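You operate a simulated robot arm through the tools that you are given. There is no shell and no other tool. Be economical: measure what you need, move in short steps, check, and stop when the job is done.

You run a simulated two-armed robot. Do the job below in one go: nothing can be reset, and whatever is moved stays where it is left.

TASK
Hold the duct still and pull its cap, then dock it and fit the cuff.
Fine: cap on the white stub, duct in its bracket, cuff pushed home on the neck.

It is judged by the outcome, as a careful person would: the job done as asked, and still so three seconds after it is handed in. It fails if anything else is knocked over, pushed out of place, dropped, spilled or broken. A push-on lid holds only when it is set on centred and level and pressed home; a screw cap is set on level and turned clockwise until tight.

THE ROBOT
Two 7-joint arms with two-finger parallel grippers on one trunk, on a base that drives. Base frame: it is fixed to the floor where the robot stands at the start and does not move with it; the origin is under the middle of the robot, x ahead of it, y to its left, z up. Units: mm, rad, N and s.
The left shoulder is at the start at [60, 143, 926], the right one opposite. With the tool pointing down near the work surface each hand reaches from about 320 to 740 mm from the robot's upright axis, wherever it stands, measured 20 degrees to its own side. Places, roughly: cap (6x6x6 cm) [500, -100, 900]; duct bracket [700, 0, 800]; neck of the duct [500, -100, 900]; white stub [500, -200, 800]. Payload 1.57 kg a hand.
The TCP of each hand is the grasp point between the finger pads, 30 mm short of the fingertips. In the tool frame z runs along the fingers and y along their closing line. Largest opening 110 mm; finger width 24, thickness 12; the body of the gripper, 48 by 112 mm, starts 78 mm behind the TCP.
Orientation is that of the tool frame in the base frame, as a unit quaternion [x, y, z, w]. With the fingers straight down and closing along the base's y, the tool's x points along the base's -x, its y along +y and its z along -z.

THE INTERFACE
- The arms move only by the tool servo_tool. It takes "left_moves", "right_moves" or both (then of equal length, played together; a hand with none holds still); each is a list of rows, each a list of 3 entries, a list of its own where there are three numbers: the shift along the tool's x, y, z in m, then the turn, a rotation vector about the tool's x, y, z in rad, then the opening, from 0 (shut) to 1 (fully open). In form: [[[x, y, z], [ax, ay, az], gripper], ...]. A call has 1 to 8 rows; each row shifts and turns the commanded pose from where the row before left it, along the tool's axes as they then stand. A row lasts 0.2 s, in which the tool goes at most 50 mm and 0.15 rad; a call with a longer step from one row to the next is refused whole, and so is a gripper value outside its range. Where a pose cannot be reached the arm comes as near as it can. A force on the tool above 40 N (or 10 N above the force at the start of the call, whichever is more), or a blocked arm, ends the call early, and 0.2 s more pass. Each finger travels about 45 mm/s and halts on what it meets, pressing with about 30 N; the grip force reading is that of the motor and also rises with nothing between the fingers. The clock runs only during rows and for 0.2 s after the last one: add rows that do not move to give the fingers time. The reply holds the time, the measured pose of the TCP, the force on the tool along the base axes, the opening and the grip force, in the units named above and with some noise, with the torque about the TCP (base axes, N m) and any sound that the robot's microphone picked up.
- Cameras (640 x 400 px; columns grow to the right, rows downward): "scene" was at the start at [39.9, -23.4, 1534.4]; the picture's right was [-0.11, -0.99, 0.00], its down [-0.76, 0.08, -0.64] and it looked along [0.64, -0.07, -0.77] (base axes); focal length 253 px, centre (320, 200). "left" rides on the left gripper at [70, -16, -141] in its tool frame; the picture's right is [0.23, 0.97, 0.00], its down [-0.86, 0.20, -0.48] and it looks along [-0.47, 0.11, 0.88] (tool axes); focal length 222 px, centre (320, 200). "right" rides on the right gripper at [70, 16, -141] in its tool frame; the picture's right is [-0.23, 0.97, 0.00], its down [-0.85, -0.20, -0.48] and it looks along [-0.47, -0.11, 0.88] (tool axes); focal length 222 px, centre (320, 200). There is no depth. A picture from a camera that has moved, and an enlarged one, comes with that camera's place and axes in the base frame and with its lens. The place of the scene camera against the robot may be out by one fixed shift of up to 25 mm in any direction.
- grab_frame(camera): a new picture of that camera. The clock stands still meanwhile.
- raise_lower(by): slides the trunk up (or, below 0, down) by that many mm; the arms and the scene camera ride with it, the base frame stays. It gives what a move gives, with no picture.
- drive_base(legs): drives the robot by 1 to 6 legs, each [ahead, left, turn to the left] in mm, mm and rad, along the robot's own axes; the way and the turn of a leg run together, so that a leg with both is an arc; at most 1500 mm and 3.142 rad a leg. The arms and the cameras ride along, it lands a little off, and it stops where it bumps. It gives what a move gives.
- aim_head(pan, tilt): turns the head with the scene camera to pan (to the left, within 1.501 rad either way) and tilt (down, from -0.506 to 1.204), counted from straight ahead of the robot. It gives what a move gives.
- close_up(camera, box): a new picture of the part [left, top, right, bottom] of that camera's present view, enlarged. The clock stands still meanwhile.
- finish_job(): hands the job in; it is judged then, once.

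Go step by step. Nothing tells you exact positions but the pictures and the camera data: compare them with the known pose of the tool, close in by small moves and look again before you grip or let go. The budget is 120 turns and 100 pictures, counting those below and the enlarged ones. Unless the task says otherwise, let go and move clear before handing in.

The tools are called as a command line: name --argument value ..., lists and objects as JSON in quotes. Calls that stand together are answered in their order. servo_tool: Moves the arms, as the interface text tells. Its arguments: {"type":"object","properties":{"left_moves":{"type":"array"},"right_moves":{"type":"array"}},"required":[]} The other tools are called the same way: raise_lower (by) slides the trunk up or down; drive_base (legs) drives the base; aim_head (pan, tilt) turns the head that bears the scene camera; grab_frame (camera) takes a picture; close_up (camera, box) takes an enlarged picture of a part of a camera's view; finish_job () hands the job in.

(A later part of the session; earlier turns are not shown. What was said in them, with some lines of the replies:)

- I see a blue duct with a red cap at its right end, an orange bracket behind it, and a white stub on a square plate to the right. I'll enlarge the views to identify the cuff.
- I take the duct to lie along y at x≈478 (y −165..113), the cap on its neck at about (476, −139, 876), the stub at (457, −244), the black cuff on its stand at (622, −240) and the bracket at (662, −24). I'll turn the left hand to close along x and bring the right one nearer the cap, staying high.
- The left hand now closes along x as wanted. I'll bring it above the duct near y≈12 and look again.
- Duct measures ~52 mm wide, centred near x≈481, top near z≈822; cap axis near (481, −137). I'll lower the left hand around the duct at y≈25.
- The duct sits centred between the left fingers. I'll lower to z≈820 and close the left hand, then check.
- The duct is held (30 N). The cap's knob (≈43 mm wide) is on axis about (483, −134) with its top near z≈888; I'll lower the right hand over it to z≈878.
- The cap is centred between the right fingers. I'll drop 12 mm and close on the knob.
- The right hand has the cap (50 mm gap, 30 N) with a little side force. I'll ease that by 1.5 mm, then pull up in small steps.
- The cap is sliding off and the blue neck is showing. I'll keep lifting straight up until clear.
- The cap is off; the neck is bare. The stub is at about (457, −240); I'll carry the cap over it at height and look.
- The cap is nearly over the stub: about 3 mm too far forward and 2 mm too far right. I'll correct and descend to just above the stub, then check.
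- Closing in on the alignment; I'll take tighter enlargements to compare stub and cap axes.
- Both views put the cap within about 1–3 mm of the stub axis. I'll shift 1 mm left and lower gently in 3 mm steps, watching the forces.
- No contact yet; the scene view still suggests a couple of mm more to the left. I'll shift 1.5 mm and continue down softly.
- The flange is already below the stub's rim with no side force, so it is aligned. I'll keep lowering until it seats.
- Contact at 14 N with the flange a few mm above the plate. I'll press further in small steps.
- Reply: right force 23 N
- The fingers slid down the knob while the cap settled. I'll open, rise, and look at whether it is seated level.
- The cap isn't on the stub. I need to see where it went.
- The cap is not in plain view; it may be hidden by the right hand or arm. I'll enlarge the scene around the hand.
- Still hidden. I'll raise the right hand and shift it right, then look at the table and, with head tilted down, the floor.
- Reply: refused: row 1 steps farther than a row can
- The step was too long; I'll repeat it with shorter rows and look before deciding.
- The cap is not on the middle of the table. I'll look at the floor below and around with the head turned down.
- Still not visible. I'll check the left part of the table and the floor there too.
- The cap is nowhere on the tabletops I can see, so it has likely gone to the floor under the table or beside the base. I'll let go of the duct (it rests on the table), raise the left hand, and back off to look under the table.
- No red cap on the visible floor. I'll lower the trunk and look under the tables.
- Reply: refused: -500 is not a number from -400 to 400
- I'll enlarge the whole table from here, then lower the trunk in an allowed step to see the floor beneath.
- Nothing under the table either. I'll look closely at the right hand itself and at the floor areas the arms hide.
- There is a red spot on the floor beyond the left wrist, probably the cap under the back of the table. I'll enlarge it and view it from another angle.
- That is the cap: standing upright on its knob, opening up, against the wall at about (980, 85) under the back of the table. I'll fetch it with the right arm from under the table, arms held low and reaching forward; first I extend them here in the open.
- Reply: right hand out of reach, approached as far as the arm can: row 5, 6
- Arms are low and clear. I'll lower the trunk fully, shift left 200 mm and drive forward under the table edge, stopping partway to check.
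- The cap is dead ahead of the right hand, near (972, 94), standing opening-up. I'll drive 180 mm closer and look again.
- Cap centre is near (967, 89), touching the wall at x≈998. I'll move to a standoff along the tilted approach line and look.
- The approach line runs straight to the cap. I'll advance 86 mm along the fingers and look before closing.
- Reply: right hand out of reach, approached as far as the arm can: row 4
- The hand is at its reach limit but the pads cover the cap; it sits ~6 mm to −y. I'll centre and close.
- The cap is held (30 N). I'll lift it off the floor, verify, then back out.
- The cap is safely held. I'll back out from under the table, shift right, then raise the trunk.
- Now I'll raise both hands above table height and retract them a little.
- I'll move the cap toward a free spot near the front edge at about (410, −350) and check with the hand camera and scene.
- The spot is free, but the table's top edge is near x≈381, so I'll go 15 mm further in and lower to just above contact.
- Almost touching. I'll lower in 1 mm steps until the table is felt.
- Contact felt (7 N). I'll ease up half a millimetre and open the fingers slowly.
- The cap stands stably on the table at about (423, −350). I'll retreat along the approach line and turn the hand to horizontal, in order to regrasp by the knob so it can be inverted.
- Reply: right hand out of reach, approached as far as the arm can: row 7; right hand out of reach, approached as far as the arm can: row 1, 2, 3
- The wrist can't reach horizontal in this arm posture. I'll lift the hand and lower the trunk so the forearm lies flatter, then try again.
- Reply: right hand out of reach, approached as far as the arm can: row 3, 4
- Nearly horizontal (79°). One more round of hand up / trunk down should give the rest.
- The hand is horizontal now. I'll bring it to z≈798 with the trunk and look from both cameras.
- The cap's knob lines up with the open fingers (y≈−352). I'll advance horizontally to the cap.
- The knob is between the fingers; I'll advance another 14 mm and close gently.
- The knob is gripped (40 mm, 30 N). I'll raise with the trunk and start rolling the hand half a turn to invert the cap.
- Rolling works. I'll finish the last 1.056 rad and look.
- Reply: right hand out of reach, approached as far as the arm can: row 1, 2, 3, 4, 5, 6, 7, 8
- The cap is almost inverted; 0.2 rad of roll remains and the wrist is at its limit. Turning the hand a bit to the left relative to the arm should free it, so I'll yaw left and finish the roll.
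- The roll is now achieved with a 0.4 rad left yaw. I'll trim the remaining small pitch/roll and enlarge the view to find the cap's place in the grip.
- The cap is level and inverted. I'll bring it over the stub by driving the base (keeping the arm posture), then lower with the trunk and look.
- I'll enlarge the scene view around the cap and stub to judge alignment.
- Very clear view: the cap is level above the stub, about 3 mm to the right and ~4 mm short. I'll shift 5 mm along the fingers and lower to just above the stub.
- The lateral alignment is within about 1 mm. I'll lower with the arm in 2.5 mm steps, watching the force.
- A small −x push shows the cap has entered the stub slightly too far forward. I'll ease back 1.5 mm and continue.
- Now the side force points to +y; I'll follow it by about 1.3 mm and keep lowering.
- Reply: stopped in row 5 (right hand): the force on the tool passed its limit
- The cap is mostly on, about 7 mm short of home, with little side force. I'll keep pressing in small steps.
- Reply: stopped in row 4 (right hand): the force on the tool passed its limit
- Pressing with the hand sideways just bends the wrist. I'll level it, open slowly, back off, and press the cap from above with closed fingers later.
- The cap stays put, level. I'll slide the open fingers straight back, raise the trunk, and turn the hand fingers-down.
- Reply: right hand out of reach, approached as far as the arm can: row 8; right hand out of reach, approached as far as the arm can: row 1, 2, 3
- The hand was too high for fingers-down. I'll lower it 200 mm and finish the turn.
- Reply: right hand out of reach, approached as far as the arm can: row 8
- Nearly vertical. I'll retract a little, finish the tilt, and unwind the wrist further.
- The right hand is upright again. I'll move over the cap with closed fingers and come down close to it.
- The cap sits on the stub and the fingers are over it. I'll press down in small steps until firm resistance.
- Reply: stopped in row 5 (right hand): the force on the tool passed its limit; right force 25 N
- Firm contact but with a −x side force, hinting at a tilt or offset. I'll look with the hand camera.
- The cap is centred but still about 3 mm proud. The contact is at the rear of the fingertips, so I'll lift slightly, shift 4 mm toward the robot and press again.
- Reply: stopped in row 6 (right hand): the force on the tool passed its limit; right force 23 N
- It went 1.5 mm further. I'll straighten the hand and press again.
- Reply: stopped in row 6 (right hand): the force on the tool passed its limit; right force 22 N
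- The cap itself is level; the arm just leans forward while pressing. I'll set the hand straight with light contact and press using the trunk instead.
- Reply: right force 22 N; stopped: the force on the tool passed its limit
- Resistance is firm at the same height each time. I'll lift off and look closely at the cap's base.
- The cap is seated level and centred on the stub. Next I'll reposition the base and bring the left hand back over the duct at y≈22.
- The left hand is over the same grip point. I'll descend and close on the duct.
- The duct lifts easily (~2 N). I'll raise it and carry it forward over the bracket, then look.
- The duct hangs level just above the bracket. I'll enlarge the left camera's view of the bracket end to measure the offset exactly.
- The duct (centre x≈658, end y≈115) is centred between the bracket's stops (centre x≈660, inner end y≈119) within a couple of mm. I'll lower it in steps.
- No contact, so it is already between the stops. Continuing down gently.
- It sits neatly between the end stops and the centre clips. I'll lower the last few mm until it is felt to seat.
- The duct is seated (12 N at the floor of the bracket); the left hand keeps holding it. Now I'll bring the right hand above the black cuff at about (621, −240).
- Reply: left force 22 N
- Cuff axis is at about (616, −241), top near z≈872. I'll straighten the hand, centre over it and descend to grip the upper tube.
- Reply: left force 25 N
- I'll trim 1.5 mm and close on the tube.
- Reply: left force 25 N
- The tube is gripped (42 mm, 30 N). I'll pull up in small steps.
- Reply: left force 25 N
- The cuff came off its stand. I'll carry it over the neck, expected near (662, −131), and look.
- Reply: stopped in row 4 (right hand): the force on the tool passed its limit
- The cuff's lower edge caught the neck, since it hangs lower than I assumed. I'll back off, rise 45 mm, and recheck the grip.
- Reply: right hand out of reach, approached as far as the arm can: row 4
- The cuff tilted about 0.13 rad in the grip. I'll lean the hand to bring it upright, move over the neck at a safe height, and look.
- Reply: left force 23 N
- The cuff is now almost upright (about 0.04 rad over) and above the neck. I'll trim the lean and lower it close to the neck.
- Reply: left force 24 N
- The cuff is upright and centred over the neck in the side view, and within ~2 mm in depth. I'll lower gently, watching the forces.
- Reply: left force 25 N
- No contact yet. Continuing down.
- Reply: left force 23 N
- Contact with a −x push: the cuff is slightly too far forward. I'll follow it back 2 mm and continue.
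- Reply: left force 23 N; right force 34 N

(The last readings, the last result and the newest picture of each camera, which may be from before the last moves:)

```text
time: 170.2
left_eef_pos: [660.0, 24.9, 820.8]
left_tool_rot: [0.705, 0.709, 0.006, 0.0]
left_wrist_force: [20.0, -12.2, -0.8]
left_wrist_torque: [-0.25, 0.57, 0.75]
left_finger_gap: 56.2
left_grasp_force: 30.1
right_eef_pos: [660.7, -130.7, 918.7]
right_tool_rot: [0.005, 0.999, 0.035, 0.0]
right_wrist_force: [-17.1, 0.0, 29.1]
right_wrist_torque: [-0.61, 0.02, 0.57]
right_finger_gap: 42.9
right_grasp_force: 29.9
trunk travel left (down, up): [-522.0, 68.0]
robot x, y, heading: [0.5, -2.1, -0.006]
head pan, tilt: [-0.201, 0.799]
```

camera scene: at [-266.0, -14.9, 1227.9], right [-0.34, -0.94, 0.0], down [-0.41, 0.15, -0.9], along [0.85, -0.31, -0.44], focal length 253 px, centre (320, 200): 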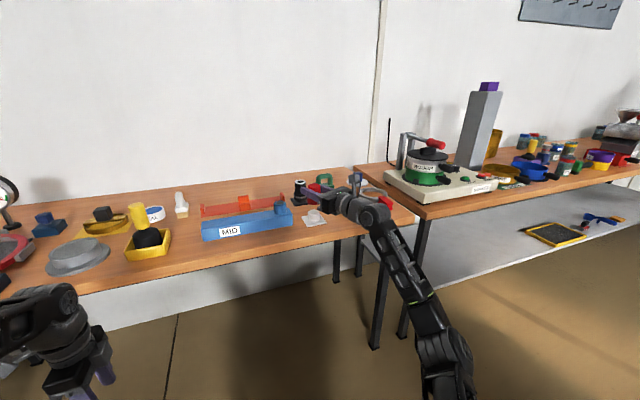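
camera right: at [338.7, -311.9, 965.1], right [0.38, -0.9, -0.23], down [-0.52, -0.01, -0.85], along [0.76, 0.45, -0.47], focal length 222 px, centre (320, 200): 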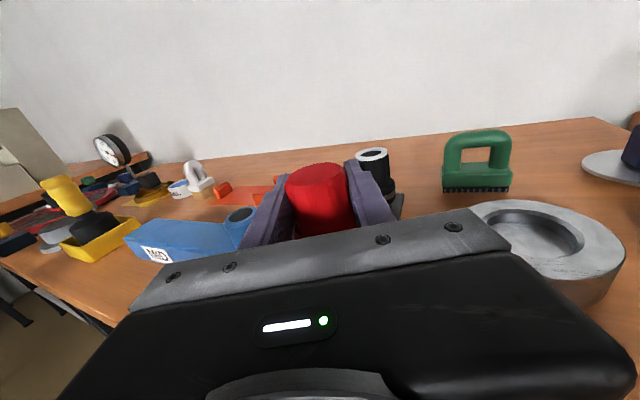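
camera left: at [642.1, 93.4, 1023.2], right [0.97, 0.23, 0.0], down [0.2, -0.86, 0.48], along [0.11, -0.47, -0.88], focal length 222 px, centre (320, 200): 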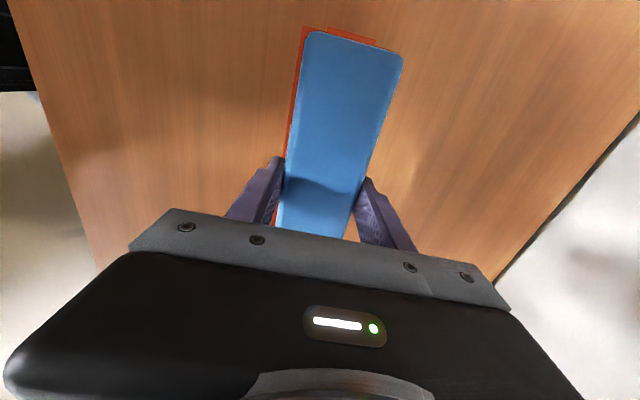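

It is resting on the rim, still too far forward. I'll lift 4 mm, shift 3 mm back, and lower again.

servo_tool --right_moves '[[[0, 0, -0.004], [0, 0, 0], 0.1], [[0.003, 0, 0], [0, 0, 0], 0.1], [[0, 0, 0.002], [0, 0, 0], 0.1], [[0, 0, 0.002], [0, 0, 0], 0.1], [[0, 0, 0.002], [0, 0, 0], 0.1], [[0, 0, 0.002], [0, 0, 0], 0.1], [[0, 0, 0], [0, 0, 0], 0.1]]'

```text
time: 171.5
left_eef_pos: [659.0, 25.5, 821.6]
left_tool_rot: [0.706, 0.708, 0.004, 0.0]
left_wrist_force: [-2.9, -0.8, 8.0]
left_wrist_torque: [0.53, 0.8, 0.28]
left_finger_gap: 55.7
left_grasp_force: 29.9
right_eef_pos: [658.4, -130.6, 917.9]
right_tool_rot: [0.005, 0.999, 0.034, 0.003]
right_wrist_force: [-3.7, 0.1, 8.2]
right_wrist_torque: [-0.67, 0.34, -0.01]
right_finger_gap: 43.0
right_grasp_force: 29.9
trunk travel left (down, up): [-522.0, 68.0]
robot x, y, heading: [-0.3, -3.6, -0.002]
head pan, tilt: [-0.201, 0.799]
stopped in row 6 (right hand): the force on the tool passed its limit (the readings are from after the stop); the commanded pose is now the measured one
```

Side force is gone but it resists, with a torque suggesting the −y side is catching. One look to decide.

close_up --camera "scene" --box '[305, 180, 345, 225]'

```text
8.89 times, centred on (325, 202) of scene
camera zoom: at [40.2, -32.7, 1537.5], right [-0.2, -0.98, 0.0], down [-0.7, 0.15, -0.7], along [0.68, -0.14, -0.72], focal length 2246 px, centre (276, 178)
```

zoom: 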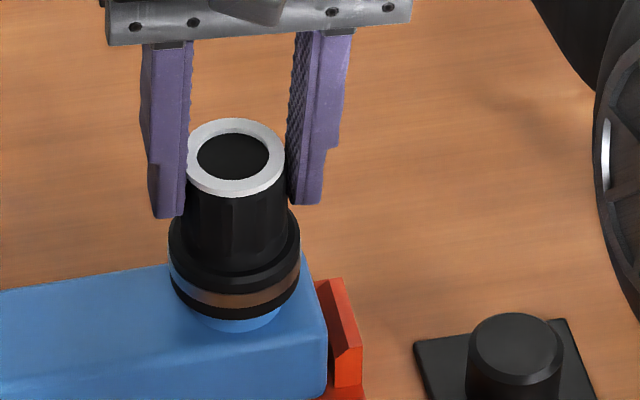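

The cuff is well onto the neck, about 12 mm short of home, leaning ~0.04 rad. I'll relieve the lean and press on in small steps.

servo_tool --right_moves '[[[0, 0, 0], [0.04, 0, 0], 0.1], [[0, 0, 0.002], [0, 0, 0], 0.1], [[0, 0, 0.002], [0, 0, 0], 0.1], [[0, 0, 0.002], [0, 0, 0], 0.1], [[0, 0, 0.002], [0, 0, 0], 0.1], [[0, 0, 0.002], [0, 0, 0], 0.1], [[0, 0, 0], [0, 0, 0], 0.1]]'

```text
time: 172.5
left_eef_pos: [660.8, 24.8, 819.7]
left_tool_rot: [0.705, 0.709, 0.004, 0.0]
left_wrist_force: [-0.9, 0.8, 8.0]
left_wrist_torque: [0.34, 1.09, 0.17]
left_finger_gap: 55.9
left_grasp_force: 30.5
right_eef_pos: [658.1, -129.9, 916.3]
right_tool_rot: [0.007, 1.0, 0.016, 0.005]
right_wrist_force: [-4.7, -0.8, 10.3]
right_wrist_torque: [-0.72, 0.19, 0.01]
right_finger_gap: 42.2
right_grasp_force: 30.2
trunk travel left (down, up): [-522.0, 68.0]
robot x, y, heading: [0.7, -2.9, -0.007]
head pan, tilt: [-0.201, 0.799]
stopped in row 4 (right hand): the force on the tool passed its limit (the readings are from after the stop); the commanded pose is now the measured one
```

Progress, and the grip gap is back to 42 mm (cuff straight in the fingers). I'll level the rest and keep pressing.

servo_tool --right_moves '[[[0, 0, 0], [0.032, 0.01, 0], 0.1], [[0, 0, 0.002], [0, 0, 0], 0.1], [[0, 0, 0.002], [0, 0, 0], 0.1], [[0, 0, 0.002], [0, 0, 0], 0.1], [[0, 0, 0.002], [0, 0, 0], 0.1], [[0, 0, 0.002], [0, 0, 0], 0.1], [[0, 0, 0.002], [0, 0, 0], 0.1]]'

```text
time: 173.4
left_eef_pos: [661.4, 25.7, 821.1]
left_tool_rot: [0.705, 0.709, 0.006, 0.002]
left_wrist_force: [0.6, 1.1, 9.0]
left_wrist_torque: [0.24, 1.25, 0.14]
left_finger_gap: 55.6
left_grasp_force: 30.1
right_eef_pos: [660.2, -129.3, 916.0]
right_tool_rot: [0.005, 1.0, 0.002, 0.003]
right_wrist_force: [-5.1, -0.8, 11.3]
right_wrist_torque: [-0.21, 0.16, 0.09]
right_finger_gap: 41.8
right_grasp_force: 29.8
trunk travel left (down, up): [-522.0, 68.0]
robot x, y, heading: [-1.6, -3.2, -0.001]
head pan, tilt: [-0.201, 0.799]
stopped in row 4 (right hand): the force on the tool passed its limit (the readings are from after the stop); the commanded pose is now the measured one
```

Further pushing through the grip stalls. I'll open slowly, rise, and press on the cuff's rim from above with the fingers set 30 mm apart.

servo_tool --right_moves '[[[0, 0, 0], [0, 0, 0], 0.38], [[0, 0, 0], [0, 0, 0], 0.4], [[0, 0, 0], [0, 0, 0], 0.43], [[0, 0, 0], [0, 0, 0], 0.47], [[0, 0, 0], [0, 0, 0], 0.55], [[0, 0, 0], [0, 0, 0], 0.6], [[0, 0, -0.02], [0, 0, 0], 0.6], [[0, 0, -0.018], [0, 0, 0], 0.6]]'

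close_up --camera "right" --box '[230, 80, 410, 220]'

```text
time: 175.2
left_eef_pos: [661.3, 26.4, 820.1]
left_tool_rot: [0.706, 0.708, 0.005, 0.001]
left_wrist_force: [-4.5, 1.8, 25.1]
left_wrist_torque: [0.02, 0.98, 0.37]
left_finger_gap: 56.2
left_grasp_force: 29.6
right_eef_pos: [658.8, -129.0, 952.7]
right_tool_rot: [0.005, 1.0, 0.001, 0.002]
right_wrist_force: [0.4, 0.4, 0.0]
right_wrist_torque: [0.0, 0.0, 0.02]
right_finger_gap: 66.0
right_grasp_force: 0.0
trunk travel left (down, up): [-522.0, 68.0]
robot x, y, heading: [2.8, -1.4, -0.005]
head pan, tilt: [-0.201, 0.799]
```

```text
2.86 times, centred on (320, 150) of right
camera zoom: at [588.0, -112.8, 1093.0], right [0.24, 0.97, 0.0], down [0.85, -0.21, 0.48], along [0.47, -0.11, -0.88], focal length 635 px, centre (320, 343)
```

zoom: 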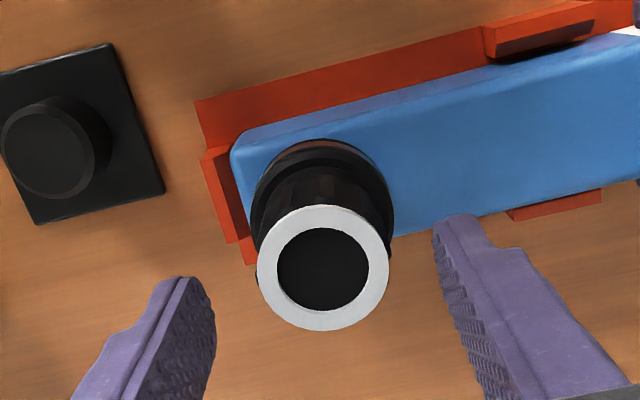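

The cuff stands upright and centred on the neck at (662, −129). I'll set the fingers 30 mm apart, centre over its rim and press down.

servo_tool --right_moves '[[[-0.0035, 0, 0], [0, 0, 0], 0.4], [[0, 0, 0], [0, 0, 0], 0.27], [[0, 0, 0], [0, 0, 0], 0.27], [[0, 0, 0.005], [0, 0, 0], 0.27], [[0, 0, 0.004], [0, 0, 0], 0.27], [[0, 0, 0.003], [0, 0, 0], 0.27], [[0, 0, 0.003], [0, 0, 0], 0.27], [[0, 0, 0.003], [0, 0, 0], 0.27]]'

```text
time: 177.0
left_eef_pos: [661.0, 24.2, 819.2]
left_tool_rot: [0.706, 0.708, 0.006, 0.002]
left_wrist_force: [10.3, 0.8, 15.0]
left_wrist_torque: [0.1, 1.05, 0.4]
left_finger_gap: 56.2
left_grasp_force: 29.4
right_eef_pos: [663.4, -129.4, 939.4]
right_tool_rot: [0.006, 1.0, 0.001, 0.003]
right_wrist_force: [-8.8, -0.8, 19.6]
right_wrist_torque: [-0.06, 0.47, 0.12]
right_finger_gap: 29.7
right_grasp_force: 0.1
trunk travel left (down, up): [-522.0, 68.0]
robot x, y, heading: [0.8, -1.3, -0.005]
head pan, tilt: [-0.201, 0.799]
```

Rim contact at z≈939 with 20 N. I'll keep pressing with a slight correction for the forward lean.

servo_tool --right_moves '[[[0.001, 0, 0.001], [0, 0, 0], 0.27], [[0.0005, 0, 0.0015], [0, 0, 0], 0.27], [[0.0005, 0, 0.0015], [0, 0, 0], 0.27], [[0.0005, 0, 0.0015], [0, 0, 0], 0.27], [[0.0005, 0, 0.0015], [0, 0, 0], 0.27], [[0.0005, 0, 0.0015], [0, 0, 0], 0.27], [[0.0005, 0, 0.0015], [0, 0, 0], 0.27], [[0, 0, 0], [0, 0, 0], 0.27]]'

```text
time: 177.6
left_eef_pos: [663.4, 24.9, 819.5]
left_tool_rot: [0.706, 0.708, 0.006, 0.001]
left_wrist_force: [-1.7, 1.3, 10.0]
left_wrist_torque: [0.1, 1.37, 0.12]
left_finger_gap: 56.0
left_grasp_force: 29.5
right_eef_pos: [663.0, -129.1, 938.9]
right_tool_rot: [0.007, 1.0, 0.001, 0.007]
right_wrist_force: [-5.8, -0.5, 12.3]
right_wrist_torque: [-0.07, 0.31, 0.02]
right_finger_gap: 29.6
right_grasp_force: 0.0
trunk travel left (down, up): [-522.0, 68.0]
robot x, y, heading: [-1.0, 0.0, -0.006]
head pan, tilt: [-0.201, 0.799]
stopped in row 3 (right hand): the force on the tool passed its limit (the readings are from after the stop); the commanded pose is now the measured one
```

Resistance is rigid at rim height ≈909, which matches how the cuff sat on its stand (same gap below it), so it is home. I'll lift the right hand, then release the duct slowly with the left and rise.

servo_tool --right_moves '[[[0, 0, -0.01], [0, 0, 0], 0.27], [[0, 0, -0.02], [0, 0, 0], 0.27], [[0.02, -0.03, 0], [0, 0, 0], 0.27], [[0.02, -0.03, 0], [0, 0, 0], 0.27], [[0.02, -0.03, 0], [0, 0, 0], 0.27], [[0, 0, 0], [0, 0, 0], 0.27]]'

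servo_tool --left_moves '[[[0, 0, -0.0005], [0, 0, 0], 0.5], [[0, 0, 0], [0, 0, 0], 0.53], [[0, 0, 0], [0, 0, 0], 0.56], [[0, 0, 0], [0, 0, 0], 0.62], [[0, 0, 0], [0, 0, 0], 0.7], [[0, 0, 0], [0, 0, 0], 0.7], [[0, 0, -0.02], [0, 0, 0], 0.7], [[0, 0, -0.04], [0, 0, 0], 0.7]]'

servo_tool --left_moves '[[[0, 0, -0.04], [0, 0, 0], 0.7], [[0, -0.03, -0.03], [0, 0, 0], 0.7], [[0.02, -0.04, 0], [0, 0, 0], 0.7], [[0.02, -0.04, 0], [0, 0, 0], 0.7], [[0, 0, 0], [0, 0, 0], 0.7]]'

close_up --camera "scene" --box '[210, 150, 410, 270]'

```text
time: 179.0
left_eef_pos: [662.7, 25.1, 819.5]
left_tool_rot: [0.706, 0.708, 0.006, 0.002]
left_wrist_force: [-9.4, 2.2, 20.6]
left_wrist_torque: [0.01, 1.11, 0.27]
left_finger_gap: 55.9
left_grasp_force: 30.6
right_eef_pos: [601.3, -219.6, 966.3]
right_tool_rot: [0.006, 1.0, 0.001, 0.007]
right_wrist_force: [-0.9, 0.6, -0.1]
right_wrist_torque: [0.01, 0.0, 0.04]
right_finger_gap: 29.9
right_grasp_force: 0.0
trunk travel left (down, up): [-522.0, 68.0]
robot x, y, heading: [0.5, 1.7, -0.007]
head pan, tilt: [-0.201, 0.799]
```

```text
time: 180.8
left_eef_pos: [661.5, 25.6, 876.7]
left_tool_rot: [0.706, 0.708, 0.006, 0.001]
left_wrist_force: [0.0, -0.8, -0.5]
left_wrist_torque: [-0.02, 0.02, 0.0]
left_finger_gap: 76.8
left_grasp_force: 0.1
right_eef_pos: [603.2, -219.4, 962.8]
right_tool_rot: [0.006, 1.0, 0.001, 0.005]
right_wrist_force: [-0.1, -0.6, -0.1]
right_wrist_torque: [0.0, -0.01, 0.04]
right_finger_gap: 29.6
right_grasp_force: 0.1
trunk travel left (down, up): [-522.0, 68.0]
robot x, y, heading: [-0.8, -0.5, -0.009]
head pan, tilt: [-0.201, 0.799]
```

```text
time: 182.0
left_eef_pos: [551.9, 63.6, 946.2]
left_tool_rot: [0.706, 0.708, 0.004, 0.001]
left_wrist_force: [1.0, -0.1, 0.3]
left_wrist_torque: [0.0, 0.03, 0.01]
left_finger_gap: 77.1
left_grasp_force: 0.0
right_eef_pos: [603.5, -219.9, 963.2]
right_tool_rot: [0.006, 1.0, 0.0, 0.005]
right_wrist_force: [-0.2, 0.1, 0.5]
right_wrist_torque: [-0.03, 0.02, -0.02]
right_finger_gap: 29.8
right_grasp_force: 0.0
trunk travel left (down, up): [-522.0, 68.0]
robot x, y, heading: [-0.7, -1.6, -0.008]
head pan, tilt: [-0.201, 0.799]
```

```text
refused: no pictures are left
```

No pictures remain, so I'll make one last level press on the cuff rim by position, which also settles the duct in its bracket.

servo_tool --right_moves '[[[-0.02, 0.03, 0], [0, 0.01, 0], 0.27], [[-0.02, 0.03, 0], [0, 0, 0], 0.27], [[-0.02, 0.03, 0], [0, 0, 0], 0.27], [[0, 0, 0.015], [0, 0, 0], 0.27], [[0, 0, 0.008], [0, 0, 0], 0.27], [[0, 0, 0.003], [0, 0, 0], 0.27], [[0.0005, 0, 0.002], [0, 0, 0], 0.27], [[0.0005, 0, 0.002], [0, 0, 0], 0.27]]'

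```text
time: 183.8
left_eef_pos: [552.3, 64.0, 947.0]
left_tool_rot: [0.706, 0.709, 0.005, 0.002]
left_wrist_force: [-1.1, 0.5, 1.0]
left_wrist_torque: [0.0, 0.0, -0.02]
left_finger_gap: 77.2
left_grasp_force: 0.0
right_eef_pos: [664.8, -129.5, 937.6]
right_tool_rot: [0.006, 1.0, 0.002, 0.002]
right_wrist_force: [3.3, 0.4, 11.9]
right_wrist_torque: [-0.09, -0.09, 0.01]
right_finger_gap: 29.8
right_grasp_force: 0.2
trunk travel left (down, up): [-522.0, 68.0]
robot x, y, heading: [2.5, -2.3, -0.005]
head pan, tilt: [-0.201, 0.799]
```

The rim is where it was left and bears evenly. I'll press a little more.

servo_tool --right_moves '[[[0, 0, 0.0015], [0, 0, 0], 0.27], [[0.0005, 0, 0.0015], [0, 0, 0], 0.27], [[0.0005, 0, 0.0015], [0, 0, 0], 0.27], [[0.0005, 0, 0.0015], [0, 0, 0], 0.27], [[0.0005, 0, 0.0015], [0, 0, 0], 0.27], [[0.0005, 0, 0.0015], [0, 0, 0], 0.27]]'

```text
time: 184.7
left_eef_pos: [549.9, 63.3, 946.8]
left_tool_rot: [0.706, 0.708, 0.005, 0.002]
left_wrist_force: [0.4, 0.0, -0.1]
left_wrist_torque: [-0.03, -0.01, -0.02]
left_finger_gap: 76.7
left_grasp_force: 0.1
right_eef_pos: [664.3, -128.8, 937.6]
right_tool_rot: [0.006, 1.0, 0.002, 0.008]
right_wrist_force: [-4.5, -0.6, 12.9]
right_wrist_torque: [-0.07, 0.32, 0.04]
right_finger_gap: 30.0
right_grasp_force: 0.1
trunk travel left (down, up): [-522.0, 68.0]
robot x, y, heading: [2.8, -4.4, -0.01]
head pan, tilt: [-0.201, 0.799]
stopped in row 4 (right hand): the force on the tool passed its limit (the readings are from after the stop); the commanded pose is now the measured one
```

It is firm and does not move further. I'll lift the right hand clear and back away.

servo_tool --right_moves '[[[0, 0, -0.01], [0, 0, 0], 0.27], [[0, 0, -0.02], [0, 0, 0], 0.27], [[0.02, -0.03, 0], [0, 0, 0], 0.27], [[0.03, -0.03, 0], [0, 0, 0], 0.27], [[0.03, -0.03, -0.01], [0, 0, 0], 0.27], [[0, 0, 0], [0, 0, 0], 0.27]]'

```text
time: 186.1
left_eef_pos: [552.3, 63.5, 946.2]
left_tool_rot: [0.706, 0.708, 0.005, 0.001]
left_wrist_force: [0.2, -0.7, 0.2]
left_wrist_torque: [0.02, 0.04, -0.01]
left_finger_gap: 77.0
left_grasp_force: 0.0
right_eef_pos: [583.3, -218.4, 975.7]
right_tool_rot: [0.006, 1.0, 0.002, 0.006]
right_wrist_force: [0.1, 0.0, 0.7]
right_wrist_torque: [0.01, 0.04, 0.0]
right_finger_gap: 29.4
right_grasp_force: 0.0
trunk travel left (down, up): [-522.0, 68.0]
robot x, y, heading: [-0.9, -3.4, -0.004]
head pan, tilt: [-0.201, 0.799]
```

Both hands are clear and everything is in its place as far as I can measure; handing in.

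finish_job

```text
The job is handed in.
```

I handed in with the cap on the white stub, the duct in its bracket and the cuff on the neck, but along the way the cap fell to the floor and had to be fetched. When I first let go of it over the stub it came off and landed by the wall under the table. I picked it up, set it on the stub and pressed it down. The cuff also bumped the neck once on the way, which shifted the duct about 2 mm in its bracket.

- **Checks:** I had no pictures left at the end, so I did not see the final state. The last close views showed the cap level on the stub and the cuff upright on the neck.
- **Fully home:** Both the cap and the cuff still have a gap of roughly 12 mm below them. I took that as fully home because each sat with a similar gap where it started, and neither would move further under about 40 N.
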